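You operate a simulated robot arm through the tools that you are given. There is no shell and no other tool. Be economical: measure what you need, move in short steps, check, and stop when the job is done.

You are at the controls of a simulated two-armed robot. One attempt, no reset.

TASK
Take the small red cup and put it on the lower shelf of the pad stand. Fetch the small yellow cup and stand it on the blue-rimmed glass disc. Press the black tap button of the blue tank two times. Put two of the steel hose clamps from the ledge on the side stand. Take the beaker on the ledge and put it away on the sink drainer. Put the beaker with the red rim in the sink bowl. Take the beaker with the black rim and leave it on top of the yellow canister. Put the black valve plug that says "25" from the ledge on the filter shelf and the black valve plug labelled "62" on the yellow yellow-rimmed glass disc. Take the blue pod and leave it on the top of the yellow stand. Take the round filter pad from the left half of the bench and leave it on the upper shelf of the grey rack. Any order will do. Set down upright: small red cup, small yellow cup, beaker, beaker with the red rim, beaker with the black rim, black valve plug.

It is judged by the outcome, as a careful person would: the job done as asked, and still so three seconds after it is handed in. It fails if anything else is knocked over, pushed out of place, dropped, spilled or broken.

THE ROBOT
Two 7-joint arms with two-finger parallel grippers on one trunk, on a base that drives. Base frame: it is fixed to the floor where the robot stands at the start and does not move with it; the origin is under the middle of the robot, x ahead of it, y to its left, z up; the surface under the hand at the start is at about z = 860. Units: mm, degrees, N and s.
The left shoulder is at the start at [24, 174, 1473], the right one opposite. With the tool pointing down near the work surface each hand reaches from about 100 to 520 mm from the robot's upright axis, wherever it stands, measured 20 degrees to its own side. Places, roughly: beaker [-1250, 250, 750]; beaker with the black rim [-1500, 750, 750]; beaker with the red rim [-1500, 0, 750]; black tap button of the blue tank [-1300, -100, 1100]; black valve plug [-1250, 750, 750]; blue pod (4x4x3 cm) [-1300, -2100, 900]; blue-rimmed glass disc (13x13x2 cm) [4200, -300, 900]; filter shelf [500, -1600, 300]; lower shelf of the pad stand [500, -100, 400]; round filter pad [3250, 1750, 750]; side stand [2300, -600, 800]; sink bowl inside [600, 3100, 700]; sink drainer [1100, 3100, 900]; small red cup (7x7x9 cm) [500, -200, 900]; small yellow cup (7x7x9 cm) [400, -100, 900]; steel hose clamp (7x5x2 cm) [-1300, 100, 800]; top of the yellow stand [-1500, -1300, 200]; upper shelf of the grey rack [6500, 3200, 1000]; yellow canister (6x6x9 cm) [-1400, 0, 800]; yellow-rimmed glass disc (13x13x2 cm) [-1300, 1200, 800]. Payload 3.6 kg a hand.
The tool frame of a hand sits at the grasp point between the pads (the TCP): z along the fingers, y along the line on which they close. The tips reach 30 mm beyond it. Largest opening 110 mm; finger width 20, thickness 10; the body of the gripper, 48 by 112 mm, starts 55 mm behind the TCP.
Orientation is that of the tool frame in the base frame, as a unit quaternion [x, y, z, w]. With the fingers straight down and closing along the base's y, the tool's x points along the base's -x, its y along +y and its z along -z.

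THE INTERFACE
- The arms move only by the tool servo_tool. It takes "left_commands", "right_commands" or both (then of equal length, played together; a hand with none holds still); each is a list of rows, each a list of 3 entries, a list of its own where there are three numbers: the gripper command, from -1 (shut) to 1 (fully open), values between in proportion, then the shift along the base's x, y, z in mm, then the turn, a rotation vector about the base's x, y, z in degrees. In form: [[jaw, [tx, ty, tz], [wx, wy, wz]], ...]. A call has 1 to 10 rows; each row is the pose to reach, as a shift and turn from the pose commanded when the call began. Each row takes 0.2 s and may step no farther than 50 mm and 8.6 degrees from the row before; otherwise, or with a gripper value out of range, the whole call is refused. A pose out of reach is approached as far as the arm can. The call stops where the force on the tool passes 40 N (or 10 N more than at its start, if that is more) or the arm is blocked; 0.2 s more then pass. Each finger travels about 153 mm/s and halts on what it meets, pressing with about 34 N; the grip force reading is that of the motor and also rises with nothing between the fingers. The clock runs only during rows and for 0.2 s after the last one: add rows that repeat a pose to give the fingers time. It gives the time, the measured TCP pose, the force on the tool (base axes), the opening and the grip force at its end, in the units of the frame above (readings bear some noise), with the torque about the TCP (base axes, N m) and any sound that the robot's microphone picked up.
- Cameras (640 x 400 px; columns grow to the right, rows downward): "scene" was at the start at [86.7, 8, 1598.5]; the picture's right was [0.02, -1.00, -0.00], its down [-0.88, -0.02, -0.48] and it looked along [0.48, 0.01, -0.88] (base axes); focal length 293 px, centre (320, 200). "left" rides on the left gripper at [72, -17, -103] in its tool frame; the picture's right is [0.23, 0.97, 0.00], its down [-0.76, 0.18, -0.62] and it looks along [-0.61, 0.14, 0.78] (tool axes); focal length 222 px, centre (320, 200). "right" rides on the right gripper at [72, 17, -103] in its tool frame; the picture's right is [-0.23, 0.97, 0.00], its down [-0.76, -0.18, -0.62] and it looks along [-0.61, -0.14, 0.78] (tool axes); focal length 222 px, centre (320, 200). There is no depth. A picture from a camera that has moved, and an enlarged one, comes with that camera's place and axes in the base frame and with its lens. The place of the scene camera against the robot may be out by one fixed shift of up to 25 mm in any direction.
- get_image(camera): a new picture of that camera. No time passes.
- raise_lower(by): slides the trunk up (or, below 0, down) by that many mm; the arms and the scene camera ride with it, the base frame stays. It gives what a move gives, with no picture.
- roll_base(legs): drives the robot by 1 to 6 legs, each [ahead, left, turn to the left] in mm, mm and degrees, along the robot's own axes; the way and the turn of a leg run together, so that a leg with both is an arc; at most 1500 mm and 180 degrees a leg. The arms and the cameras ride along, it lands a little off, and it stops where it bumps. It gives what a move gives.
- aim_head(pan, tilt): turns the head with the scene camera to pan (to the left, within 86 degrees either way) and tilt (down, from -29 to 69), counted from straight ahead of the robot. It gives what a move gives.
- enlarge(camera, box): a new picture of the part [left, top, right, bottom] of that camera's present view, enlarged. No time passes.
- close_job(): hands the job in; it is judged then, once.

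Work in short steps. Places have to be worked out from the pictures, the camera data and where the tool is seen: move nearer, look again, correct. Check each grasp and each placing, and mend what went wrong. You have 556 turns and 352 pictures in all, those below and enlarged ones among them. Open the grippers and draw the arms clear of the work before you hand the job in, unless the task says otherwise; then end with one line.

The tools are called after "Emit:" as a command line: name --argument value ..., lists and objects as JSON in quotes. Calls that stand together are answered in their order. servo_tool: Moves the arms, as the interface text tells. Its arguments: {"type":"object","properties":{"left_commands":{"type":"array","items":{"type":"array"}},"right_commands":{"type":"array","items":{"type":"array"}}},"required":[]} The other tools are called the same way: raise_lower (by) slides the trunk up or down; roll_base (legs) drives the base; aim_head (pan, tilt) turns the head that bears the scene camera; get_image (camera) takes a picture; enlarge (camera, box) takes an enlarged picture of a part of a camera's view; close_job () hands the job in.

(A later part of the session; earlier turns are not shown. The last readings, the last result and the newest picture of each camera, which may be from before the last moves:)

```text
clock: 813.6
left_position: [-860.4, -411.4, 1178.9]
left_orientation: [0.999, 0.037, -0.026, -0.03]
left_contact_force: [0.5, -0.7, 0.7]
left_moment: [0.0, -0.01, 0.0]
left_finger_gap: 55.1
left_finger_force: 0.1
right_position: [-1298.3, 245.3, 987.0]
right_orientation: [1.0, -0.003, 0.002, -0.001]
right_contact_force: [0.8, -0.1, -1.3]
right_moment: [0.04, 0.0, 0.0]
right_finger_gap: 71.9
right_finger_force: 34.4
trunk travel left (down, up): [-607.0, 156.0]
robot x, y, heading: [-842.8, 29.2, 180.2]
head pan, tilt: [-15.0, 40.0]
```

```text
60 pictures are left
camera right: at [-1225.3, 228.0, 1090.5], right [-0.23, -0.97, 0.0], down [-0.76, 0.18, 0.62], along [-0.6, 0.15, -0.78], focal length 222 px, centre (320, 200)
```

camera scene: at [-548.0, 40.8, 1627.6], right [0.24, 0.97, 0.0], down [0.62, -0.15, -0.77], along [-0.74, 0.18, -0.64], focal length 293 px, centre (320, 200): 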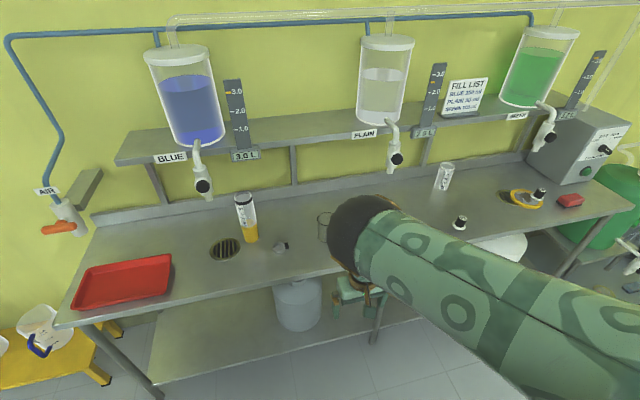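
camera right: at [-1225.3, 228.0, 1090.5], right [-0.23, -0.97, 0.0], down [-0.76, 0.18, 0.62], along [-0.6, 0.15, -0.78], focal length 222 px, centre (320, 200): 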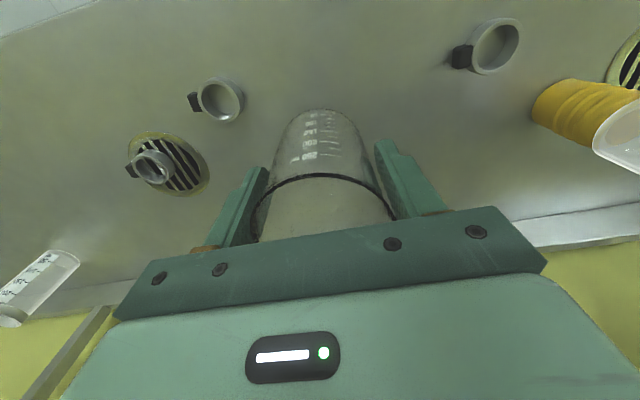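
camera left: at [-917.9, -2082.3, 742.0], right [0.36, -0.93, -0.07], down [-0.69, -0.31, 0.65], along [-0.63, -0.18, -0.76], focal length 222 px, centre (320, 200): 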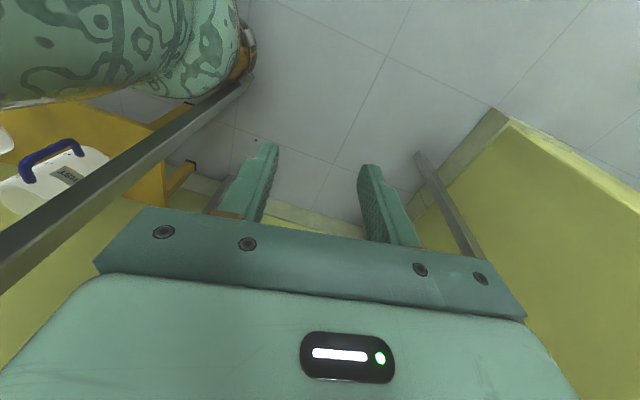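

Beaker held. I drive to the sink's drainer side.

Emit:
roll_base --legs '[[-300, 0, 0], [0, 0, -90], [1500, 0, 0], [300, 0, 0], [0, -1265, 0]]'

Emit:
aim_head --pan -5 --tilt 40

Emit:
roll_base --legs '[[450, 0, 0]]'

Emit:
get_image --camera "scene"

```text
clock: 834.1
left_position: [274.7, 1831.4, 1178.9]
left_orientation: [0.729, -0.683, 0.003, -0.04]
left_contact_force: [0.6, -0.5, -0.4]
left_moment: [-0.01, 0.01, 0.01]
left_finger_gap: 55.0
left_finger_force: 0.1
right_position: [935.3, 2264.0, 987.5]
right_orientation: [-0.704, 0.71, -0.002, 0.0]
right_contact_force: [-0.1, 0.2, 0.3]
right_moment: [-0.01, 0.02, -0.01]
right_finger_gap: 70.7
right_finger_force: 34.5
trunk travel left (down, up): [-607.0, 156.0]
robot x, y, heading: [708.4, 1812.7, 89.5]
head pan, tilt: [-15.0, 40.0]
```

```text
clock: 834.8
left_position: [275.1, 1830.9, 1178.3]
left_orientation: [0.729, -0.683, 0.003, -0.04]
left_contact_force: [0.3, -0.3, -0.4]
left_moment: [0.03, -0.01, -0.01]
left_finger_gap: 54.8
left_finger_force: 0.1
right_position: [934.3, 2264.5, 987.0]
right_orientation: [-0.704, 0.71, -0.002, -0.001]
right_contact_force: [0.6, 0.1, -0.8]
right_moment: [-0.01, 0.01, 0.01]
right_finger_gap: 70.8
right_finger_force: 34.4
trunk travel left (down, up): [-607.0, 156.0]
robot x, y, heading: [714.7, 1814.5, 89.5]
head pan, tilt: [-5.0, 40.0]
```

```text
clock: 837.5
left_position: [278.2, 2282.0, 1178.4]
left_orientation: [0.728, -0.684, 0.002, -0.041]
left_contact_force: [-0.2, 0.0, 1.0]
left_moment: [0.03, -0.04, 0.01]
left_finger_gap: 55.1
left_finger_force: 0.1
right_position: [940.4, 2714.0, 987.6]
right_orientation: [-0.702, 0.712, -0.002, -0.001]
right_contact_force: [-0.8, 0.8, -1.1]
right_moment: [0.01, 0.05, -0.01]
right_finger_gap: 70.4
right_finger_force: 34.0
trunk travel left (down, up): [-607.0, 156.0]
robot x, y, heading: [718.9, 2266.4, 89.4]
head pan, tilt: [-5.0, 40.0]
```

```text
59 pictures are left
camera scene: at [732.3, 2370.1, 1647.7], right [1.0, -0.1, 0.0], down [-0.06, -0.64, -0.77], along [0.07, 0.76, -0.64], focal length 293 px, centre (320, 200)
```

scene: 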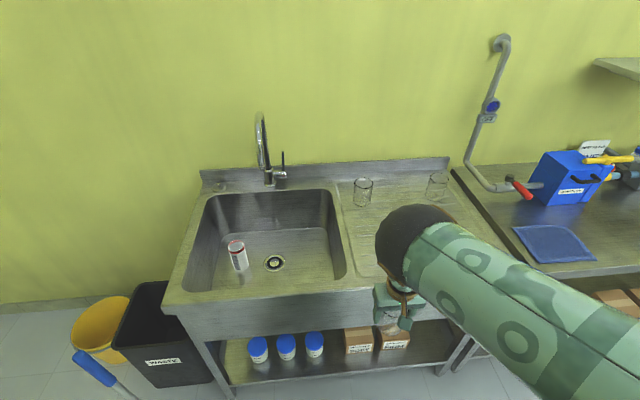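

The red-rim beaker is upright in the bowl. I move to (965,2975) over the drainer and check.

Emit:
roll_base --legs '[[258, -22, 0.6]]'

Emit:
get_image --camera "right"

```text
clock: 839.4
left_position: [302.2, 2535.4, 1178.0]
left_orientation: [0.732, -0.68, 0.003, -0.041]
left_contact_force: [-0.3, 0.3, -0.8]
left_moment: [-0.01, 0.02, -0.01]
left_finger_gap: 55.1
left_finger_force: 0.0
right_position: [958.7, 2975.4, 987.1]
right_orientation: [-0.707, 0.707, -0.002, -0.001]
right_contact_force: [0.0, -0.1, -0.7]
right_moment: [-0.03, -0.02, -0.03]
right_finger_gap: 70.5
right_finger_force: 33.9
trunk travel left (down, up): [-607.0, 156.0]
robot x, y, heading: [739.7, 2522.3, 90.1]
head pan, tilt: [-5.0, 40.0]
```

```text
58 pictures are left
camera right: at [940.6, 2902.9, 1090.8], right [-0.97, 0.23, 0.0], down [0.18, 0.76, 0.62], along [0.14, 0.6, -0.78], focal length 222 px, centre (320, 200)
```

right: 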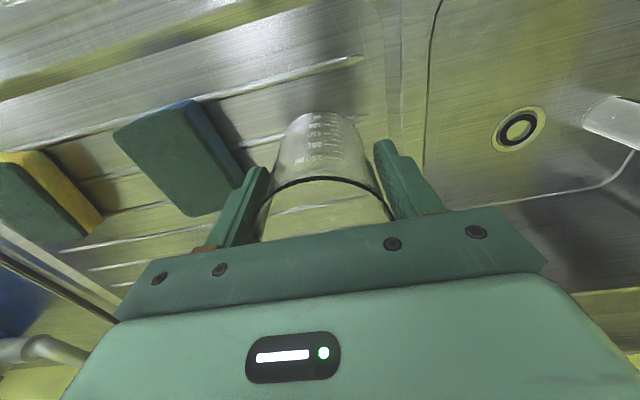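

Landing spot is clear of the sponge. I lower to contact.

Emit:
raise_lower --by -12

Emit:
raise_lower --by -5

Emit:
raise_lower --by -4

```text
clock: 840.0
left_position: [301.1, 2536.1, 1167.2]
left_orientation: [0.733, -0.679, 0.003, -0.041]
left_contact_force: [0.4, 0.4, -0.3]
left_moment: [0.01, -0.01, 0.0]
left_finger_gap: 54.9
left_finger_force: 0.1
right_position: [956.8, 2975.8, 975.1]
right_orientation: [-0.707, 0.707, -0.001, -0.001]
right_contact_force: [0.2, 1.2, -0.9]
right_moment: [-0.04, 0.0, -0.01]
right_finger_gap: 70.6
right_finger_force: 33.9
trunk travel left (down, up): [-595.0, 168.0]
robot x, y, heading: [736.6, 2525.4, 90.3]
head pan, tilt: [-5.0, 40.0]
```

```text
clock: 840.5
left_position: [301.2, 2535.6, 1162.5]
left_orientation: [0.733, -0.679, 0.003, -0.041]
left_contact_force: [-0.7, 0.7, -0.5]
left_moment: [0.01, 0.0, 0.04]
left_finger_gap: 55.0
left_finger_force: 0.1
right_position: [958.3, 2976.1, 969.7]
right_orientation: [-0.706, 0.708, -0.002, 0.0]
right_contact_force: [0.3, -0.2, -1.9]
right_moment: [-0.04, -0.01, 0.01]
right_finger_gap: 70.6
right_finger_force: 34.0
trunk travel left (down, up): [-590.0, 173.0]
robot x, y, heading: [737.3, 2522.2, 90.2]
head pan, tilt: [-5.0, 40.0]
```

```text
clock: 841.1
left_position: [301.6, 2535.4, 1157.8]
left_orientation: [0.733, -0.679, 0.002, -0.04]
left_contact_force: [0.9, 0.3, -0.9]
left_moment: [0.01, 0.0, 0.03]
left_finger_gap: 55.2
left_finger_force: 0.0
right_position: [957.9, 2975.3, 966.0]
right_orientation: [-0.707, 0.708, -0.002, 0.0]
right_contact_force: [0.5, 0.4, -1.3]
right_moment: [0.02, 0.01, -0.02]
right_finger_gap: 70.5
right_finger_force: 34.9
trunk travel left (down, up): [-586.0, 177.0]
robot x, y, heading: [740.7, 2521.8, 89.8]
head pan, tilt: [-5.0, 40.0]
```

Emit:
raise_lower --by -5

Emit:
raise_lower --by -5

Emit:
get_image --camera "right"

```text
clock: 841.6
left_position: [301.3, 2535.1, 1152.6]
left_orientation: [0.732, -0.68, 0.002, -0.041]
left_contact_force: [-0.1, 0.1, 0.1]
left_moment: [0.01, 0.01, 0.01]
left_finger_gap: 54.9
left_finger_force: 0.0
right_position: [957.7, 2974.6, 962.9]
right_orientation: [-0.706, 0.708, -0.001, 0.0]
right_contact_force: [0.5, -2.5, 14.1]
right_moment: [-0.22, 0.22, 0.09]
right_finger_gap: 70.3
right_finger_force: 33.4
trunk travel left (down, up): [-581.0, 182.0]
robot x, y, heading: [741.4, 2519.8, 90.1]
head pan, tilt: [-5.0, 40.0]
```

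```text
clock: 842.2
left_position: [301.5, 2532.6, 1146.8]
left_orientation: [0.732, -0.68, 0.002, -0.042]
left_contact_force: [-1.1, 0.2, 0.5]
left_moment: [0.0, -0.02, 0.0]
left_finger_gap: 54.9
left_finger_force: 0.1
right_position: [958.3, 2975.4, 957.4]
right_orientation: [-0.706, 0.708, -0.001, 0.001]
right_contact_force: [3.1, -0.8, 28.9]
right_moment: [0.42, 0.06, 0.17]
right_finger_gap: 70.1
right_finger_force: 34.3
trunk travel left (down, up): [-576.0, 187.0]
robot x, y, heading: [740.7, 2525.1, 90.3]
head pan, tilt: [-5.0, 40.0]
```

```text
57 pictures are left
camera right: at [940.8, 2901.9, 1061.3], right [-0.97, 0.23, 0.0], down [0.18, 0.76, 0.62], along [0.15, 0.61, -0.78], focal length 222 px, centre (320, 200)
```

right: 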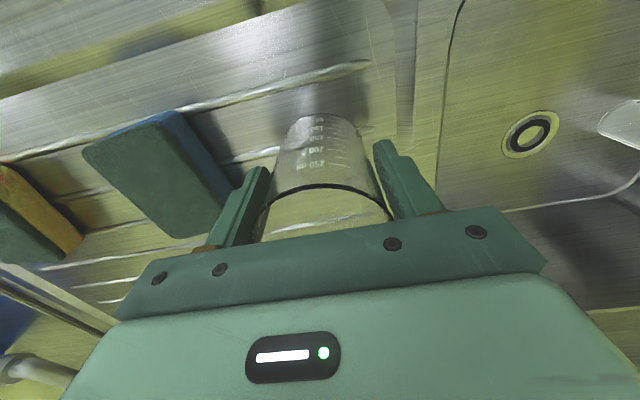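

Firm contact on the drainer. I open and lift, then check.

Emit:
servo_tool --right_commands '[[0.35, [0, 0, 2], [0, 0, 0]], [0.45, [0, 0, 2], [0, 0, 0]], [0.6, [0, 0, 2], [0, 0, 0]], [0.75, [0, 0, 2], [0, 0, 0]], [0.75, [0, 0, 2], [0, 0, 0]]]'

Emit:
raise_lower --by 130

Emit:
get_image --camera "right"

```text
clock: 843.4
left_position: [302.0, 2534.8, 1148.1]
left_orientation: [0.732, -0.68, 0.002, -0.04]
left_contact_force: [-0.2, 0.0, -0.2]
left_moment: [0.01, -0.03, -0.01]
left_finger_gap: 54.7
left_finger_force: 0.0
right_position: [957.8, 2975.2, 958.6]
right_orientation: [-0.706, 0.708, -0.001, -0.002]
right_contact_force: [-1.2, 0.1, 0.3]
right_moment: [-0.02, 0.0, -0.01]
right_finger_gap: 96.1
right_finger_force: 0.1
trunk travel left (down, up): [-576.0, 187.0]
robot x, y, heading: [740.3, 2522.5, 90.4]
head pan, tilt: [-5.0, 40.0]
```

```text
clock: 844.9
left_position: [301.1, 2536.0, 1277.5]
left_orientation: [0.732, -0.68, 0.002, -0.04]
left_contact_force: [0.0, 0.2, 0.1]
left_moment: [-0.01, 0.0, 0.01]
left_finger_gap: 54.8
left_finger_force: 0.1
right_position: [958.5, 2973.9, 1088.5]
right_orientation: [-0.707, 0.708, -0.002, -0.001]
right_contact_force: [-0.3, 0.1, 0.1]
right_moment: [0.03, -0.01, 0.03]
right_finger_gap: 96.1
right_finger_force: 0.0
trunk travel left (down, up): [-706.0, 57.0]
robot x, y, heading: [742.7, 2523.7, 90.1]
head pan, tilt: [-5.0, 40.0]
```

```text
56 pictures are left
camera right: at [940.6, 2902.8, 1191.5], right [-0.97, 0.23, 0.0], down [0.18, 0.76, 0.62], along [0.14, 0.6, -0.78], focal length 222 px, centre (320, 200)
```

right: 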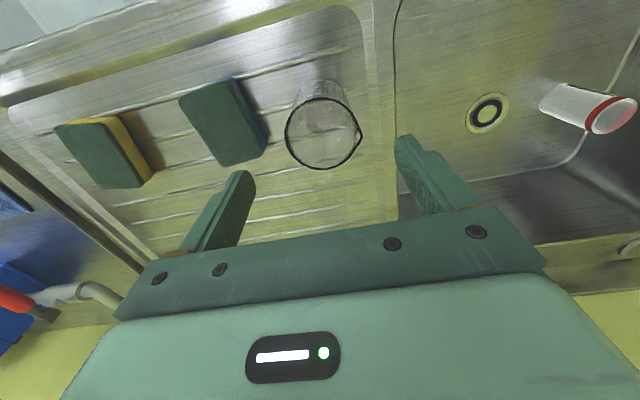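

The beaker stands on the drainer. Now back to the ledge to put plug 92 back in its original place (~(-1338,668)).

Emit:
roll_base --legs '[[-700, 0, 0], [0, 0, 90], [1250, 0, 0], [0, 1278, 0]]'

Emit:
raise_lower --by -162

Emit:
aim_head --pan -15 --tilt 40

Emit:
get_image --camera "scene"

```text
clock: 864.5
left_position: [-557.2, 131.5, 1277.1]
left_orientation: [0.999, 0.031, -0.026, -0.03]
left_contact_force: [0.3, -0.7, -0.1]
left_moment: [0.01, -0.03, 0.03]
left_finger_gap: 55.2
left_finger_force: 0.1
right_position: [-986.6, 794.0, 1088.1]
right_orientation: [1.0, -0.009, 0.002, -0.001]
right_contact_force: [-0.3, -0.4, 0.3]
right_moment: [0.01, -0.02, 0.04]
right_finger_gap: 96.2
right_finger_force: 0.0
trunk travel left (down, up): [-706.0, 57.0]
robot x, y, heading: [-538.6, 566.4, 179.2]
head pan, tilt: [-5.0, 40.0]
```

```text
clock: 866.4
left_position: [-556.3, 131.3, 1115.8]
left_orientation: [0.999, 0.03, -0.027, -0.031]
left_contact_force: [0.3, -0.1, 0.2]
left_moment: [0.0, 0.0, -0.02]
left_finger_gap: 55.1
left_finger_force: 0.0
right_position: [-985.7, 793.9, 926.9]
right_orientation: [1.0, -0.009, 0.002, -0.001]
right_contact_force: [0.5, -0.7, 0.2]
right_moment: [-0.05, -0.02, -0.04]
right_finger_gap: 96.5
right_finger_force: 0.1
trunk travel left (down, up): [-544.0, 219.0]
robot x, y, heading: [-538.2, 569.1, 179.3]
head pan, tilt: [-5.0, 40.0]
```

```text
clock: 867.1
left_position: [-557.8, 130.1, 1115.5]
left_orientation: [0.999, 0.031, -0.026, -0.03]
left_contact_force: [0.1, 0.2, -1.1]
left_moment: [-0.02, -0.01, -0.03]
left_finger_gap: 54.8
left_finger_force: 0.2
right_position: [-985.3, 793.8, 927.2]
right_orientation: [1.0, -0.01, 0.002, 0.0]
right_contact_force: [-0.2, -0.5, -0.1]
right_moment: [0.0, 0.05, 0.01]
right_finger_gap: 96.3
right_finger_force: 0.1
trunk travel left (down, up): [-544.0, 219.0]
robot x, y, heading: [-535.3, 572.2, 179.1]
head pan, tilt: [-15.0, 40.0]
```

```text
55 pictures are left
camera scene: at [-631.2, 599.5, 1584.5], right [0.27, 0.96, 0.0], down [0.62, -0.17, -0.77], along [-0.74, 0.21, -0.64], focal length 293 px, centre (320, 200)
```

scene: 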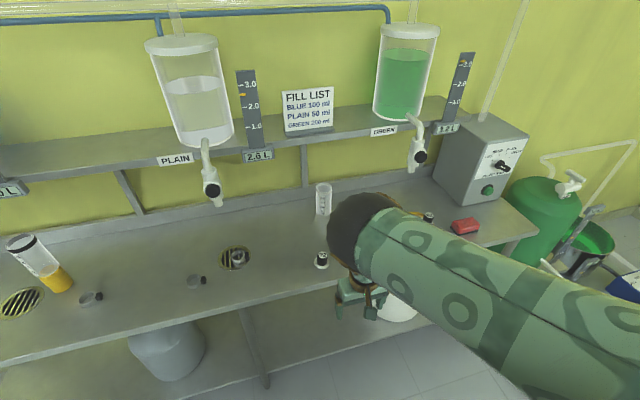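

Emit:
servo_tool --right_commands '[[0.4, [0, 0, 0], [0, 0, 0]], [0, [0, 0, 0], [0, 0, 0]], [0, [0, 0, 0], [0, 0, 1]]]'

Emit:
roll_base --legs '[[212, 28, 0.8]]'

Emit:
get_image --camera "right"

```text
clock: 867.9
left_position: [-556.8, 131.7, 1115.3]
left_orientation: [0.999, 0.031, -0.026, -0.031]
left_contact_force: [0.1, 0.4, 0.2]
left_moment: [0.0, 0.01, 0.0]
left_finger_gap: 55.1
left_finger_force: 0.1
right_position: [-986.0, 794.1, 926.4]
right_orientation: [1.0, -0.001, 0.002, -0.001]
right_contact_force: [0.3, 0.6, -0.1]
right_moment: [0.02, 0.0, -0.01]
right_finger_gap: 55.3
right_finger_force: 0.0
trunk travel left (down, up): [-544.0, 219.0]
robot x, y, heading: [-537.9, 569.4, 179.3]
head pan, tilt: [-15.0, 40.0]
```

```text
clock: 869.6
left_position: [-765.4, 105.6, 1115.0]
left_orientation: [0.999, 0.037, -0.027, -0.03]
left_contact_force: [-0.2, 0.0, -1.1]
left_moment: [0.0, 0.0, -0.01]
left_finger_gap: 55.1
left_finger_force: 0.0
right_position: [-1202.5, 761.3, 926.9]
right_orientation: [1.0, 0.006, 0.002, -0.001]
right_contact_force: [-0.3, 0.3, -0.1]
right_moment: [-0.03, 0.01, 0.01]
right_finger_gap: 55.0
right_finger_force: 0.1
trunk travel left (down, up): [-544.0, 219.0]
robot x, y, heading: [-750.4, 540.7, 180.0]
head pan, tilt: [-15.0, 40.0]
```

```text
54 pictures are left
camera right: at [-1129.5, 745.8, 1029.5], right [-0.22, -0.98, 0.0], down [-0.77, 0.17, 0.62], along [-0.61, 0.14, -0.78], focal length 222 px, centre (320, 200)
```

right: 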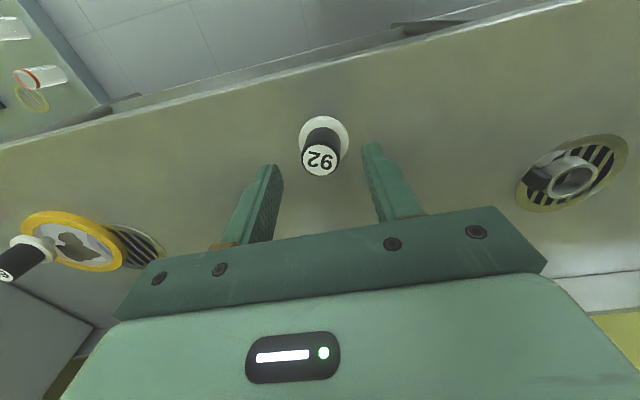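

Emit:
roll_base --legs '[[8, -4, 0]]'

Emit:
raise_lower --by -56

Emit:
get_image --camera "right"

```text
clock: 870.3
left_position: [-771.8, 108.6, 1115.8]
left_orientation: [0.998, 0.037, -0.028, -0.031]
left_contact_force: [0.7, -0.2, 0.2]
left_moment: [0.03, 0.02, 0.0]
left_finger_gap: 54.9
left_finger_force: 0.1
right_position: [-1208.3, 764.6, 927.4]
right_orientation: [1.0, 0.006, 0.002, 0.0]
right_contact_force: [0.4, 0.3, 0.3]
right_moment: [0.02, 0.0, -0.02]
right_finger_gap: 54.9
right_finger_force: 0.1
trunk travel left (down, up): [-544.0, 219.0]
robot x, y, heading: [-761.5, 548.3, 179.7]
head pan, tilt: [-15.0, 40.0]
```

```text
clock: 871.3
left_position: [-771.3, 109.0, 1059.2]
left_orientation: [0.999, 0.036, -0.028, -0.03]
left_contact_force: [-0.4, -0.6, -0.1]
left_moment: [-0.01, 0.0, 0.01]
left_finger_gap: 54.7
left_finger_force: 0.0
right_position: [-1208.7, 765.6, 870.1]
right_orientation: [1.0, 0.007, 0.001, 0.0]
right_contact_force: [0.0, 0.1, 0.3]
right_moment: [0.01, -0.01, 0.01]
right_finger_gap: 54.8
right_finger_force: 0.0
trunk travel left (down, up): [-488.0, 275.0]
robot x, y, heading: [-758.4, 546.4, 179.8]
head pan, tilt: [-15.0, 40.0]
```

```text
53 pictures are left
camera right: at [-1136.7, 749.6, 973.9], right [-0.22, -0.98, 0.0], down [-0.77, 0.17, 0.62], along [-0.61, 0.13, -0.78], focal length 222 px, centre (320, 200)
```

right: 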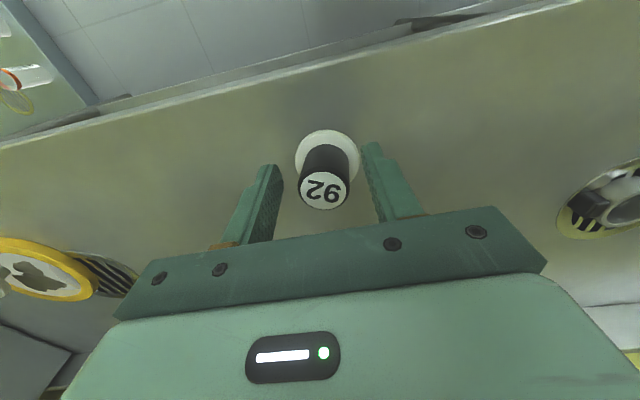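

Emit:
raise_lower --by -13

Emit:
servo_tool --right_commands '[[-0.2, [0, 0, 0], [0, 0, 0]], [-0.35, [0, 0, 0], [0, 0, 0]], [-0.5, [0, 0, 0], [0, 0, 0]], [-1, [0, 0, 0], [0, 0, 0]], [-1, [0, 0, 0], [0, 0, 0]]]'

Emit:
raise_lower --by 25

Emit:
roll_base --legs '[[0, 97, 0], [128, 0, 0]]'

Emit:
get_image --camera "right"

```text
clock: 871.9
left_position: [-772.0, 108.5, 1046.4]
left_orientation: [0.999, 0.037, -0.026, -0.03]
left_contact_force: [0.8, -0.2, -0.4]
left_moment: [0.02, -0.01, 0.0]
left_finger_gap: 54.9
left_finger_force: 0.1
right_position: [-1209.1, 765.6, 858.3]
right_orientation: [1.0, 0.007, 0.001, -0.001]
right_contact_force: [0.2, 0.2, -0.7]
right_moment: [-0.05, 0.0, 0.02]
right_finger_gap: 55.0
right_finger_force: 0.0
trunk travel left (down, up): [-475.0, 288.0]
robot x, y, heading: [-757.1, 544.6, 180.2]
head pan, tilt: [-15.0, 40.0]
```

```text
clock: 873.1
left_position: [-772.7, 107.7, 1045.9]
left_orientation: [0.999, 0.037, -0.026, -0.03]
left_contact_force: [0.2, -0.5, -0.3]
left_moment: [-0.01, -0.02, 0.01]
left_finger_gap: 55.2
left_finger_force: 0.1
right_position: [-1209.6, 766.3, 857.7]
right_orientation: [1.0, 0.006, 0.001, -0.001]
right_contact_force: [-1.4, 0.2, 1.4]
right_moment: [0.01, 0.05, 0.0]
right_finger_gap: 32.8
right_finger_force: 33.9
trunk travel left (down, up): [-475.0, 288.0]
robot x, y, heading: [-756.9, 548.8, 179.9]
head pan, tilt: [-15.0, 40.0]
```

```text
clock: 873.8
left_position: [-772.2, 108.4, 1071.0]
left_orientation: [0.999, 0.037, -0.026, -0.03]
left_contact_force: [-0.5, 0.2, 0.5]
left_moment: [-0.01, 0.02, -0.03]
left_finger_gap: 54.9
left_finger_force: 0.1
right_position: [-1210.1, 766.5, 881.6]
right_orientation: [1.0, 0.006, 0.002, -0.001]
right_contact_force: [-0.5, 0.1, 0.0]
right_moment: [0.0, -0.01, -0.01]
right_finger_gap: 32.5
right_finger_force: 33.7
trunk travel left (down, up): [-500.0, 263.0]
robot x, y, heading: [-761.5, 549.8, 180.1]
head pan, tilt: [-15.0, 40.0]
```

```text
clock: 875.8
left_position: [-900.5, 12.5, 1070.4]
left_orientation: [0.999, 0.037, -0.026, -0.029]
left_contact_force: [-0.3, 0.4, -0.5]
left_moment: [0.01, -0.03, -0.02]
left_finger_gap: 55.3
left_finger_force: 0.0
right_position: [-1337.9, 669.1, 882.4]
right_orientation: [1.0, 0.006, 0.002, -0.001]
right_contact_force: [0.5, 0.1, -0.3]
right_moment: [0.0, -0.01, 0.03]
right_finger_gap: 32.6
right_finger_force: 33.7
trunk travel left (down, up): [-500.0, 263.0]
robot x, y, heading: [-887.3, 450.9, 179.8]
head pan, tilt: [-15.0, 40.0]
```

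```text
52 pictures are left
camera right: at [-1265.7, 653.4, 985.3], right [-0.22, -0.98, 0.0], down [-0.77, 0.17, 0.62], along [-0.6, 0.14, -0.78], focal length 222 px, centre (320, 200)
```

right: 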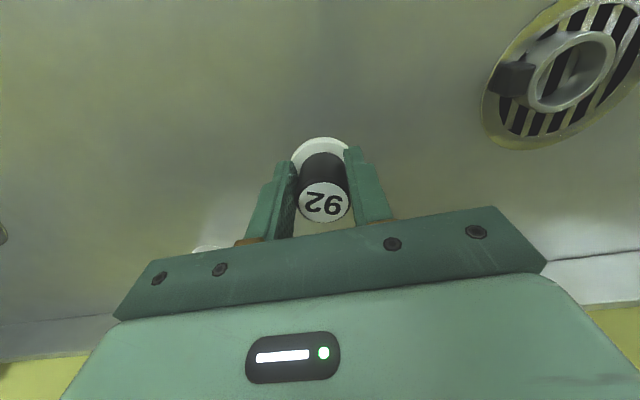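

In place. I lower to contact and release.

Emit:
raise_lower --by -19

Emit:
raise_lower --by -4

Emit:
raise_lower --by -3

```text
clock: 876.5
left_position: [-901.0, 11.4, 1052.1]
left_orientation: [0.998, 0.037, -0.027, -0.031]
left_contact_force: [0.6, 0.1, 0.6]
left_moment: [-0.01, -0.01, -0.01]
left_finger_gap: 54.9
left_finger_force: 0.1
right_position: [-1337.1, 669.0, 863.0]
right_orientation: [1.0, 0.006, 0.001, -0.001]
right_contact_force: [0.0, 0.0, -0.4]
right_moment: [-0.02, 0.01, -0.01]
right_finger_gap: 32.7
right_finger_force: 33.8
trunk travel left (down, up): [-481.0, 282.0]
robot x, y, heading: [-888.5, 452.9, 180.0]
head pan, tilt: [-15.0, 40.0]
```

```text
clock: 877.0
left_position: [-901.7, 11.0, 1049.1]
left_orientation: [0.999, 0.036, -0.027, -0.03]
left_contact_force: [-0.5, -0.6, -0.1]
left_moment: [-0.01, 0.03, 0.01]
left_finger_gap: 54.7
left_finger_force: 0.1
right_position: [-1337.5, 669.6, 859.3]
right_orientation: [1.0, 0.006, 0.001, -0.001]
right_contact_force: [-0.1, -0.1, -1.3]
right_moment: [-0.02, -0.01, 0.02]
right_finger_gap: 32.6
right_finger_force: 34.1
trunk travel left (down, up): [-477.0, 286.0]
robot x, y, heading: [-887.7, 449.8, 179.7]
head pan, tilt: [-15.0, 40.0]
```

```text
clock: 877.5
left_position: [-901.1, 11.4, 1044.6]
left_orientation: [0.998, 0.037, -0.028, -0.03]
left_contact_force: [0.9, 0.2, 0.0]
left_moment: [0.01, -0.03, 0.01]
left_finger_gap: 55.2
left_finger_force: 0.1
right_position: [-1337.4, 670.1, 857.4]
right_orientation: [1.0, 0.006, 0.0, 0.0]
right_contact_force: [1.2, -0.4, 10.0]
right_moment: [-0.05, 0.07, 0.03]
right_finger_gap: 32.8
right_finger_force: 33.9
trunk travel left (down, up): [-474.0, 289.0]
robot x, y, heading: [-890.5, 448.8, 180.1]
head pan, tilt: [-15.0, 40.0]
```

Emit:
servo_tool --right_commands '[[-0.35, [0, 0, 0], [0, 0, 0]], [-0.25, [0, 0, 0], [0, 0, 0]], [-0.1, [0, 0, 0], [0, 0, 0]], [0.0, [0, 0, 0], [0, 0, 0]], [0.0, [0, 0, 0], [0, 0, 0]]]'

Emit:
raise_lower --by 60

Emit:
get_image --camera "right"

```text
clock: 878.7
left_position: [-901.6, 11.6, 1046.0]
left_orientation: [0.999, 0.036, -0.027, -0.03]
left_contact_force: [0.0, 0.1, -0.1]
left_moment: [0.03, 0.0, 0.0]
left_finger_gap: 54.7
left_finger_force: 0.1
right_position: [-1337.7, 668.4, 856.6]
right_orientation: [1.0, 0.006, 0.002, -0.001]
right_contact_force: [-0.7, 0.7, 0.0]
right_moment: [-0.03, -0.02, 0.0]
right_finger_gap: 55.0
right_finger_force: 0.1
trunk travel left (down, up): [-474.0, 289.0]
robot x, y, heading: [-888.7, 453.1, 179.9]
head pan, tilt: [-15.0, 40.0]
```

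```text
clock: 879.7
left_position: [-900.7, 11.2, 1105.8]
left_orientation: [0.998, 0.036, -0.027, -0.031]
left_contact_force: [0.6, 0.4, -0.2]
left_moment: [-0.02, 0.0, -0.01]
left_finger_gap: 55.2
left_finger_force: 0.0
right_position: [-1336.5, 668.7, 915.6]
right_orientation: [1.0, 0.006, 0.003, 0.0]
right_contact_force: [0.3, 0.3, -0.3]
right_moment: [0.01, 0.01, 0.01]
right_finger_gap: 55.0
right_finger_force: 0.0
trunk travel left (down, up): [-534.0, 229.0]
robot x, y, heading: [-888.7, 448.2, 180.0]
head pan, tilt: [-15.0, 40.0]
```

```text
51 pictures are left
camera right: at [-1265.1, 653.1, 1019.3], right [-0.22, -0.98, 0.0], down [-0.77, 0.17, 0.62], along [-0.6, 0.14, -0.78], focal length 222 px, centre (320, 200)
```

right: 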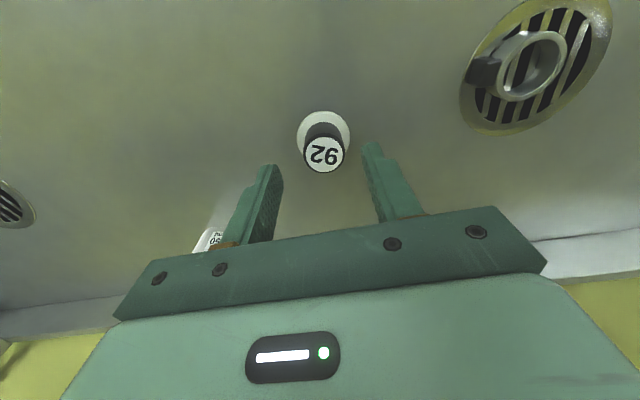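

Plug 92 is back in place, upright. Now the first hose clamp at ~(-1266,361).

Emit:
roll_base --legs '[[-120, 0, 0], [0, 300, 0], [45, 0, 0]]'

Emit:
servo_tool --right_commands '[[0.5, [0, 0, 0], [0, 0, -1]], [0.85, [0, 0, 0], [0, 0, -1]], [0.85, [0, 0, 0], [0, 0, -1]]]'

Emit:
get_image --camera "right"

```text
clock: 883.1
left_position: [-824.0, -287.8, 1105.7]
left_orientation: [0.998, 0.038, -0.026, -0.03]
left_contact_force: [-0.7, 0.1, -0.1]
left_moment: [0.01, -0.02, 0.02]
left_finger_gap: 55.2
left_finger_force: 0.1
right_position: [-1262.6, 370.1, 916.3]
right_orientation: [1.0, 0.007, 0.003, -0.001]
right_contact_force: [-0.1, 0.6, -0.7]
right_moment: [0.01, -0.02, -0.02]
right_finger_gap: 55.1
right_finger_force: 0.1
trunk travel left (down, up): [-534.0, 229.0]
robot x, y, heading: [-815.0, 154.6, -179.7]
head pan, tilt: [-15.0, 40.0]
```

```text
clock: 883.9
left_position: [-824.6, -287.2, 1104.8]
left_orientation: [0.999, 0.037, -0.027, -0.029]
left_contact_force: [0.2, -0.2, -0.2]
left_moment: [-0.02, 0.02, -0.01]
left_finger_gap: 54.9
left_finger_force: 0.0
right_position: [-1261.9, 370.9, 916.6]
right_orientation: [1.0, -0.002, 0.002, -0.001]
right_contact_force: [-0.3, -0.2, 0.4]
right_moment: [-0.01, 0.0, 0.01]
right_finger_gap: 101.8
right_finger_force: 0.1
trunk travel left (down, up): [-534.0, 229.0]
robot x, y, heading: [-812.2, 146.3, -179.9]
head pan, tilt: [-15.0, 40.0]
```

```text
50 pictures are left
camera right: at [-1190.2, 352.5, 1019.9], right [-0.23, -0.97, 0.0], down [-0.76, 0.18, 0.62], along [-0.6, 0.14, -0.78], focal length 222 px, centre (320, 200)
```

right: 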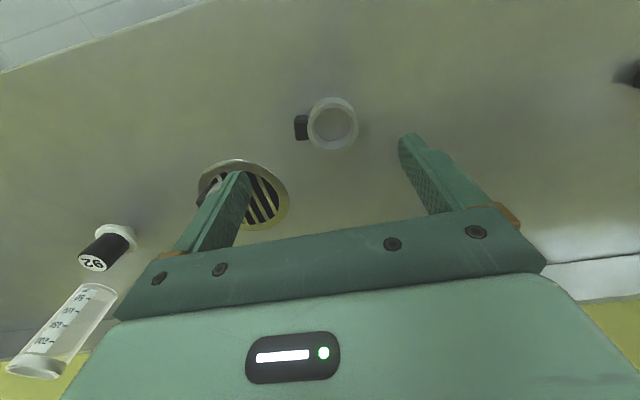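

Aligned over the clamp. I lower 82 mm and close.

Emit:
raise_lower --by -70

Emit:
raise_lower --by -11

Emit:
servo_tool --right_commands '[[0.5, [0, 0, 0], [0, 0, 0]], [0.2, [0, 0, 0], [0, 0, 0]], [-0.1, [0, 0, 0], [0, 0, 0]], [-1, [0, 0, 0], [0, 0, 0]], [-1, [0, 0, 0], [0, 0, 0]]]'

Emit:
get_image --camera "right"

```text
clock: 885.0
left_position: [-824.1, -286.7, 1035.3]
left_orientation: [0.998, 0.038, -0.027, -0.03]
left_contact_force: [0.6, 0.4, 0.2]
left_moment: [-0.04, 0.0, 0.0]
left_finger_gap: 54.9
left_finger_force: 0.1
right_position: [-1261.9, 370.3, 846.2]
right_orientation: [1.0, -0.002, 0.002, -0.001]
right_contact_force: [-0.6, -1.0, 0.1]
right_moment: [0.0, -0.01, -0.02]
right_finger_gap: 102.0
right_finger_force: 0.1
trunk travel left (down, up): [-464.0, 299.0]
robot x, y, heading: [-809.5, 154.7, -180.1]
head pan, tilt: [-15.0, 40.0]
```

```text
clock: 885.6
left_position: [-824.5, -287.0, 1023.9]
left_orientation: [0.998, 0.038, -0.028, -0.03]
left_contact_force: [1.3, -0.2, 0.0]
left_moment: [0.01, 0.0, -0.01]
left_finger_gap: 55.1
left_finger_force: 0.0
right_position: [-1261.8, 369.8, 834.8]
right_orientation: [1.0, -0.002, 0.002, -0.002]
right_contact_force: [-0.9, 0.3, 0.2]
right_moment: [0.0, -0.01, 0.01]
right_finger_gap: 101.9
right_finger_force: 0.1
trunk travel left (down, up): [-453.0, 310.0]
robot x, y, heading: [-808.5, 152.6, -179.9]
head pan, tilt: [-15.0, 40.0]
```

```text
clock: 886.8
left_position: [-824.0, -286.4, 1024.4]
left_orientation: [0.998, 0.038, -0.026, -0.03]
left_contact_force: [0.4, 0.0, -0.6]
left_moment: [0.03, -0.01, -0.02]
left_finger_gap: 55.1
left_finger_force: 0.1
right_position: [-1262.2, 370.1, 835.9]
right_orientation: [1.0, -0.002, 0.001, -0.001]
right_contact_force: [0.5, 0.1, 1.7]
right_moment: [0.06, 0.02, 0.0]
right_finger_gap: 61.0
right_finger_force: 33.8
trunk travel left (down, up): [-453.0, 310.0]
robot x, y, heading: [-809.0, 151.1, -179.8]
head pan, tilt: [-15.0, 40.0]
```

```text
49 pictures are left
camera right: at [-1190.6, 352.5, 938.6], right [-0.23, -0.97, 0.0], down [-0.76, 0.18, 0.62], along [-0.6, 0.14, -0.78], focal length 222 px, centre (320, 200)
```

right: 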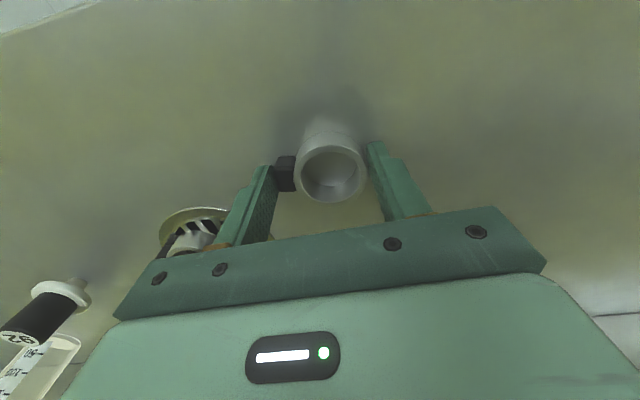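

Clamp gripped. I lift and drive round the pad stand toward the side stand.

Emit:
raise_lower --by 134

Emit:
roll_base --legs '[[-300, 0, 0], [0, 0, 180], [0, 620, 0], [1500, 0, 0], [300, 0, 0]]'

Emit:
roll_base --legs '[[0, -1100, 0]]'

Emit:
aim_head --pan -5 --tilt 35

Emit:
get_image --camera "scene"

```text
clock: 888.4
left_position: [-823.8, -287.6, 1158.6]
left_orientation: [0.998, 0.038, -0.026, -0.031]
left_contact_force: [0.4, 0.8, 0.2]
left_moment: [-0.02, 0.01, -0.01]
left_finger_gap: 55.1
left_finger_force: 0.0
right_position: [-1262.7, 369.0, 968.1]
right_orientation: [1.0, -0.001, 0.003, -0.002]
right_contact_force: [0.5, -0.6, -0.9]
right_moment: [-0.03, 0.01, -0.01]
right_finger_gap: 61.0
right_finger_force: 33.4
trunk travel left (down, up): [-587.0, 176.0]
robot x, y, heading: [-809.7, 151.6, -180.0]
head pan, tilt: [-15.0, 40.0]
```

```text
clock: 909.4
left_position: [1298.5, 1172.9, 1158.8]
left_orientation: [-0.027, 0.999, -0.031, 0.025]
left_contact_force: [-0.1, 0.4, 0.1]
left_moment: [-0.03, 0.0, 0.01]
left_finger_gap: 54.9
left_finger_force: 0.0
right_position: [1719.5, 505.3, 968.9]
right_orientation: [0.014, 1.0, 0.0, -0.002]
right_contact_force: [0.3, 0.6, -0.9]
right_moment: [0.01, 0.02, -0.01]
right_finger_gap: 60.1
right_finger_force: 33.5
trunk travel left (down, up): [-587.0, 176.0]
robot x, y, heading: [1272.2, 734.0, -0.9]
head pan, tilt: [-15.0, 40.0]
```

```text
clock: 915.0
left_position: [1272.7, 74.1, 1158.6]
left_orientation: [-0.025, 0.999, -0.03, 0.027]
left_contact_force: [0.4, 0.1, -0.7]
left_moment: [0.0, -0.02, -0.01]
left_finger_gap: 55.2
left_finger_force: 0.0
right_position: [1693.8, -594.1, 969.1]
right_orientation: [0.014, 1.0, -0.001, -0.003]
right_contact_force: [0.2, 0.8, -0.5]
right_moment: [0.0, -0.01, -0.02]
right_finger_gap: 59.4
right_finger_force: 34.2
trunk travel left (down, up): [-587.0, 176.0]
robot x, y, heading: [1250.3, -364.4, -1.4]
head pan, tilt: [-15.0, 40.0]
```

```text
clock: 915.7
left_position: [1272.0, 75.1, 1158.0]
left_orientation: [-0.024, 0.999, -0.032, 0.026]
left_contact_force: [-0.1, -0.3, -0.9]
left_moment: [0.01, 0.01, 0.01]
left_finger_gap: 55.0
left_finger_force: 0.1
right_position: [1694.0, -593.7, 968.7]
right_orientation: [0.015, 1.0, 0.0, -0.002]
right_contact_force: [-1.1, -0.7, 0.2]
right_moment: [-0.01, -0.03, 0.0]
right_finger_gap: 59.3
right_finger_force: 33.7
trunk travel left (down, up): [-587.0, 176.0]
robot x, y, heading: [1248.0, -362.3, -1.4]
head pan, tilt: [-5.0, 35.0]
```

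```text
48 pictures are left
camera scene: at [1358.0, -367.2, 1635.2], right [-0.11, -0.99, 0.0], down [-0.57, 0.06, -0.82], along [0.81, -0.09, -0.57], focal length 293 px, centre (320, 200)
```

scene: 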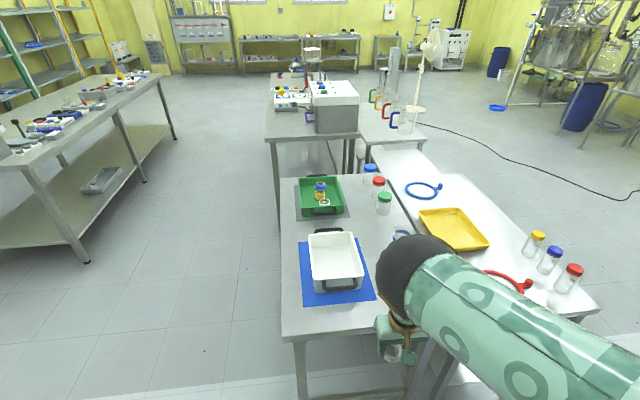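

By position the left table (centre ≈(2240,-570)) is the side stand; its front strip is free. I move forward 165 mm and lower the clamp there.

Emit:
roll_base --legs '[[168, 0, 1.4]]'

Emit:
get_image --camera "right"

Emit:
get_image --camera "scene"

```text
clock: 917.2
left_position: [1432.1, 72.3, 1157.6]
left_orientation: [-0.038, 0.998, -0.031, 0.026]
left_contact_force: [0.4, -0.2, 0.4]
left_moment: [0.01, 0.03, -0.01]
left_finger_gap: 55.2
left_finger_force: 0.1
right_position: [1869.8, -583.8, 967.9]
right_orientation: [0.003, 1.0, -0.001, -0.003]
right_contact_force: [-0.4, -0.4, -0.1]
right_moment: [0.01, 0.02, 0.02]
right_finger_gap: 59.3
right_finger_force: 34.0
trunk travel left (down, up): [-587.0, 176.0]
robot x, y, heading: [1416.4, -367.9, 0.0]
head pan, tilt: [-5.0, 35.0]
```

```text
47 pictures are left
camera right: at [1797.9, -566.6, 1072.4], right [0.23, 0.97, 0.0], down [0.76, -0.18, 0.62], along [0.6, -0.14, -0.78], focal length 222 px, centre (320, 200)
```

right: 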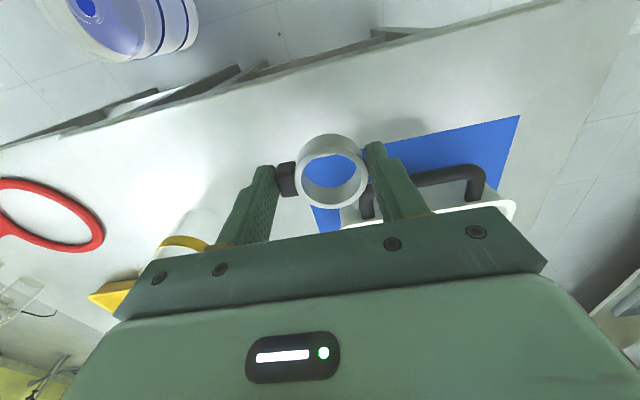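

```text
46 pictures are left
camera scene: at [1528.6, -366.3, 1635.2], right [-0.09, -1.0, 0.0], down [-0.57, 0.05, -0.82], along [0.82, -0.07, -0.57], focal length 293 px, centre (320, 200)
```

scene: 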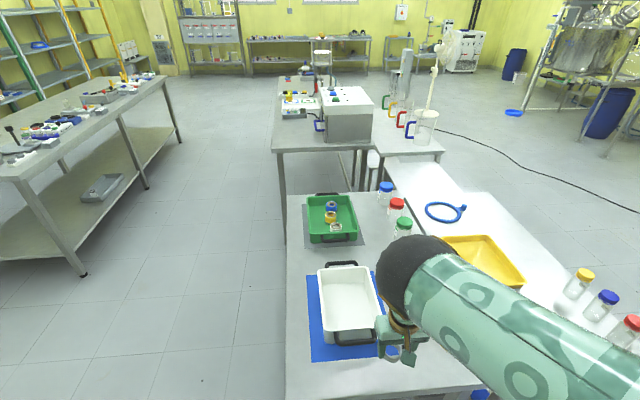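

The landing spot is bare tabletop in front of the blue mat. I lower to contact.

Emit:
raise_lower --by -65

Emit:
raise_lower --by -10

Emit:
raise_lower --by -6

Emit:
raise_lower --by -5

```text
clock: 918.2
left_position: [1431.8, 71.9, 1093.6]
left_orientation: [-0.038, 0.998, -0.031, 0.027]
left_contact_force: [0.7, 0.1, -1.2]
left_moment: [0.01, 0.03, -0.01]
left_finger_gap: 54.8
left_finger_force: 0.0
right_position: [1870.2, -583.7, 904.0]
right_orientation: [0.002, 1.0, 0.0, -0.002]
right_contact_force: [0.9, 0.0, -1.1]
right_moment: [0.0, -0.04, 0.02]
right_finger_gap: 59.7
right_finger_force: 34.1
trunk travel left (down, up): [-522.0, 241.0]
robot x, y, heading: [1419.4, -361.8, 0.4]
head pan, tilt: [-5.0, 35.0]
```

```text
clock: 918.8
left_position: [1432.4, 73.3, 1083.7]
left_orientation: [-0.037, 0.998, -0.031, 0.026]
left_contact_force: [-1.2, 0.5, -0.7]
left_moment: [-0.03, 0.0, 0.03]
left_finger_gap: 55.1
left_finger_force: 0.1
right_position: [1870.0, -584.2, 894.4]
right_orientation: [0.003, 1.0, -0.001, -0.003]
right_contact_force: [-0.2, -0.1, -1.0]
right_moment: [-0.03, 0.01, -0.03]
right_finger_gap: 59.3
right_finger_force: 33.9
trunk travel left (down, up): [-512.0, 251.0]
robot x, y, heading: [1418.2, -365.0, 0.1]
head pan, tilt: [-5.0, 35.0]
```

```text
clock: 919.4
left_position: [1431.4, 72.7, 1078.4]
left_orientation: [-0.037, 0.998, -0.031, 0.026]
left_contact_force: [-0.4, 0.1, 0.4]
left_moment: [0.0, 0.01, -0.02]
left_finger_gap: 55.0
left_finger_force: 0.1
right_position: [1868.7, -584.8, 888.0]
right_orientation: [0.002, 1.0, -0.001, -0.002]
right_contact_force: [-0.3, 0.2, 0.2]
right_moment: [0.06, 0.02, -0.01]
right_finger_gap: 59.6
right_finger_force: 33.3
trunk travel left (down, up): [-506.0, 257.0]
robot x, y, heading: [1419.7, -366.8, 0.0]
head pan, tilt: [-5.0, 35.0]
```

```text
clock: 919.9
left_position: [1430.8, 74.6, 1072.1]
left_orientation: [-0.038, 0.998, -0.031, 0.027]
left_contact_force: [0.0, -0.4, 0.1]
left_moment: [0.0, 0.01, -0.05]
left_finger_gap: 55.1
left_finger_force: 0.0
right_position: [1869.5, -585.0, 883.3]
right_orientation: [0.003, 1.0, 0.0, -0.002]
right_contact_force: [0.3, 0.3, 0.1]
right_moment: [0.01, 0.0, -0.03]
right_finger_gap: 59.3
right_finger_force: 34.2
trunk travel left (down, up): [-501.0, 262.0]
robot x, y, heading: [1417.2, -365.9, -0.1]
head pan, tilt: [-5.0, 35.0]
```

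Emit:
servo_tool --right_commands '[[-1, [0, 0, -4], [0, 0, 0]], [-1, [0, 0, -8], [0, 0, 0]], [-1, [0, 0, -12], [0, 0, 0]], [-1, [0, 0, -16], [0, 0, 0]], [-1, [0, 0, -20], [0, 0, 0]], [-1, [0, 0, -24], [0, 0, 0]], [-1, [0, 0, -28], [0, 0, 0]], [-1, [0, 0, -32], [0, 0, 0]]]'

```text
clock: 921.0
left_position: [1429.3, 73.7, 1073.0]
left_orientation: [-0.037, 0.998, -0.031, 0.027]
left_contact_force: [-0.2, 0.6, -0.2]
left_moment: [0.01, -0.02, 0.02]
left_finger_gap: 55.0
left_finger_force: 0.1
right_position: [1870.8, -583.7, 870.4]
right_orientation: [0.003, 1.0, 0.001, 0.0]
right_contact_force: [-5.4, 1.1, 16.0]
right_moment: [0.36, 0.03, 0.07]
right_finger_gap: 59.2
right_finger_force: 34.0
trunk travel left (down, up): [-501.0, 262.0]
robot x, y, heading: [1421.3, -369.6, 0.3]
head pan, tilt: [-5.0, 35.0]
stopped in row 5 (right hand): the force on the tool passed its limit at 52 N (the readings are from after the stop); the commanded pose is now the measured one
```

Table top z≈835. I open and lift.

Emit:
servo_tool --right_commands '[[0.15, [0, 0, 1], [0, 0, 0]], [0.3, [0, 0, 1], [0, 0, 0]], [0.6, [0, 0, 1], [0, 0, 0]], [0.85, [0, 0, 1], [0, 0, 0]], [0.85, [0, 0, 1], [0, 0, 0]]]'

Emit:
raise_lower --by 110

Emit:
get_image --camera "right"

```text
clock: 922.1
left_position: [1431.7, 72.5, 1072.0]
left_orientation: [-0.038, 0.998, -0.03, 0.027]
left_contact_force: [-0.7, -1.0, 0.0]
left_moment: [-0.01, -0.02, -0.02]
left_finger_gap: 55.0
left_finger_force: 0.1
right_position: [1870.3, -584.2, 869.6]
right_orientation: [0.001, 1.0, 0.0, -0.001]
right_contact_force: [-1.3, 1.2, 6.5]
right_moment: [0.37, 0.0, 0.12]
right_finger_gap: 102.4
right_finger_force: 0.6
trunk travel left (down, up): [-501.0, 262.0]
robot x, y, heading: [1418.7, -366.8, 0.2]
head pan, tilt: [-5.0, 35.0]
```

```text
clock: 923.6
left_position: [1431.7, 73.1, 1182.1]
left_orientation: [-0.037, 0.998, -0.031, 0.027]
left_contact_force: [-0.4, -0.2, 0.1]
left_moment: [-0.01, 0.0, 0.01]
left_finger_gap: 55.3
left_finger_force: 0.2
right_position: [1871.1, -584.3, 978.9]
right_orientation: [0.002, 1.0, 0.0, -0.002]
right_contact_force: [-0.2, -0.6, 0.4]
right_moment: [0.02, 0.01, 0.0]
right_finger_gap: 101.8
right_finger_force: 0.1
trunk travel left (down, up): [-611.0, 152.0]
robot x, y, heading: [1416.7, -366.2, -0.1]
head pan, tilt: [-5.0, 35.0]
```

```text
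45 pictures are left
camera right: at [1799.2, -566.9, 1082.7], right [0.23, 0.97, 0.0], down [0.76, -0.18, 0.62], along [0.6, -0.14, -0.78], focal length 222 px, centre (320, 200)
```

right: 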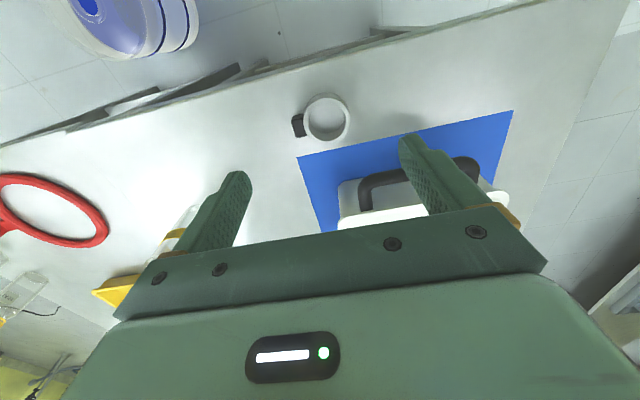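

Clamp 1 is down. I double-check the table boundary to be sure which piece is the side stand.

Emit:
aim_head --pan -20 --tilt 40

Emit:
get_image --camera "scene"

```text
clock: 924.3
left_position: [1432.1, 72.2, 1181.9]
left_orientation: [-0.037, 0.998, -0.03, 0.026]
left_contact_force: [1.2, -0.4, 0.2]
left_moment: [-0.04, 0.04, 0.01]
left_finger_gap: 54.8
left_finger_force: 0.1
right_position: [1870.6, -583.4, 979.1]
right_orientation: [0.001, 1.0, 0.001, -0.001]
right_contact_force: [-0.6, 0.5, -0.3]
right_moment: [-0.01, 0.0, 0.01]
right_finger_gap: 102.1
right_finger_force: 0.1
trunk travel left (down, up): [-611.0, 152.0]
robot x, y, heading: [1418.6, -365.0, 0.1]
head pan, tilt: [-20.0, 40.0]
```

```text
44 pictures are left
camera scene: at [1519.3, -387.7, 1651.7], right [-0.34, -0.94, 0.0], down [-0.6, 0.22, -0.77], along [0.72, -0.26, -0.64], focal length 293 px, centre (320, 200)
```

scene: 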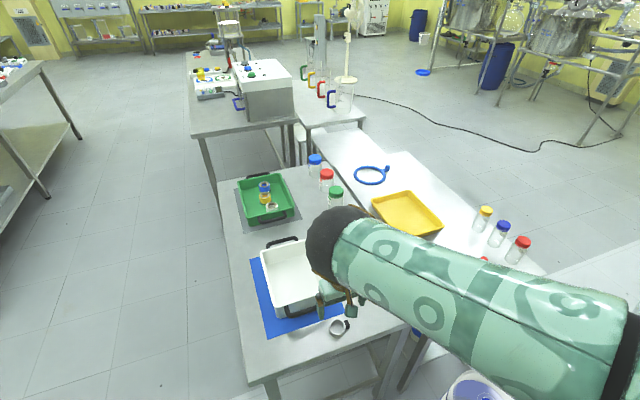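

The boundary confirms the left table (centre ≈(2255,-555)) as the side stand, and the clamp lies on it. I return for the second clamp.

Emit:
roll_base --legs '[[-150, 0, 0], [0, 1110, 0], [0, 0, 180], [1500, 0, 0], [260, 0, 0]]'

Emit:
roll_base --legs '[[0, 890, 0]]'

Emit:
aim_head --pan -10 --tilt 40

Emit:
get_image --camera "scene"

```text
clock: 946.9
left_position: [-510.1, 289.1, 1181.8]
left_orientation: [0.998, 0.045, -0.027, -0.03]
left_contact_force: [-0.7, -0.3, -1.0]
left_moment: [0.02, 0.01, 0.0]
left_finger_gap: 54.8
left_finger_force: 0.1
right_position: [-959.0, 940.3, 979.9]
right_orientation: [1.0, 0.004, 0.002, 0.0]
right_contact_force: [-0.3, -0.6, -0.4]
right_moment: [-0.04, 0.01, -0.03]
right_finger_gap: 101.9
right_finger_force: 0.0
trunk travel left (down, up): [-611.0, 152.0]
robot x, y, heading: [-507.0, 728.0, -179.2]
head pan, tilt: [-20.0, 40.0]
```

```text
clock: 951.6
left_position: [-491.7, -598.0, 1181.6]
left_orientation: [0.998, 0.049, -0.027, -0.03]
left_contact_force: [-0.5, -0.5, 0.1]
left_moment: [0.01, 0.0, -0.02]
left_finger_gap: 54.7
left_finger_force: 0.1
right_position: [-944.2, 49.4, 979.9]
right_orientation: [1.0, 0.008, 0.002, 0.0]
right_contact_force: [0.6, 0.4, 0.1]
right_moment: [-0.05, 0.0, 0.02]
right_finger_gap: 101.6
right_finger_force: 0.0
trunk travel left (down, up): [-611.0, 152.0]
robot x, y, heading: [-486.8, -160.9, -178.7]
head pan, tilt: [-20.0, 40.0]
```

```text
clock: 952.3
left_position: [-490.4, -599.9, 1181.8]
left_orientation: [0.998, 0.048, -0.027, -0.031]
left_contact_force: [0.7, -0.5, 0.2]
left_moment: [-0.02, 0.0, 0.02]
left_finger_gap: 55.0
left_finger_force: 0.0
right_position: [-944.8, 49.6, 980.1]
right_orientation: [1.0, 0.008, 0.002, 0.0]
right_contact_force: [0.7, 0.1, 0.3]
right_moment: [0.0, 0.0, 0.0]
right_finger_gap: 101.9
right_finger_force: 0.1
trunk travel left (down, up): [-611.0, 152.0]
robot x, y, heading: [-486.2, -160.3, -178.7]
head pan, tilt: [-10.0, 40.0]
```

```text
43 pictures are left
camera scene: at [-578.2, -141.0, 1651.7], right [0.15, 0.99, 0.0], down [0.64, -0.1, -0.77], along [-0.76, 0.12, -0.64], focal length 293 px, centre (320, 200)
```

scene: 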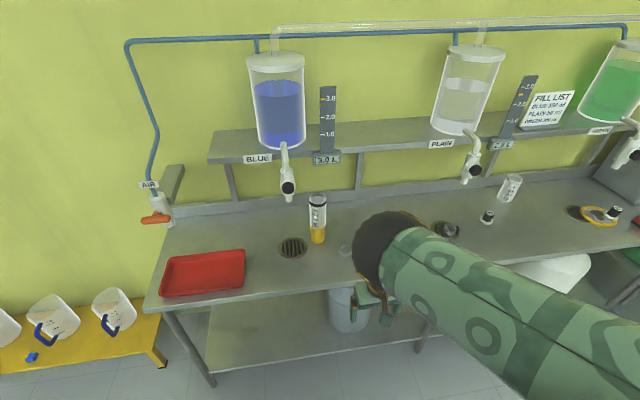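

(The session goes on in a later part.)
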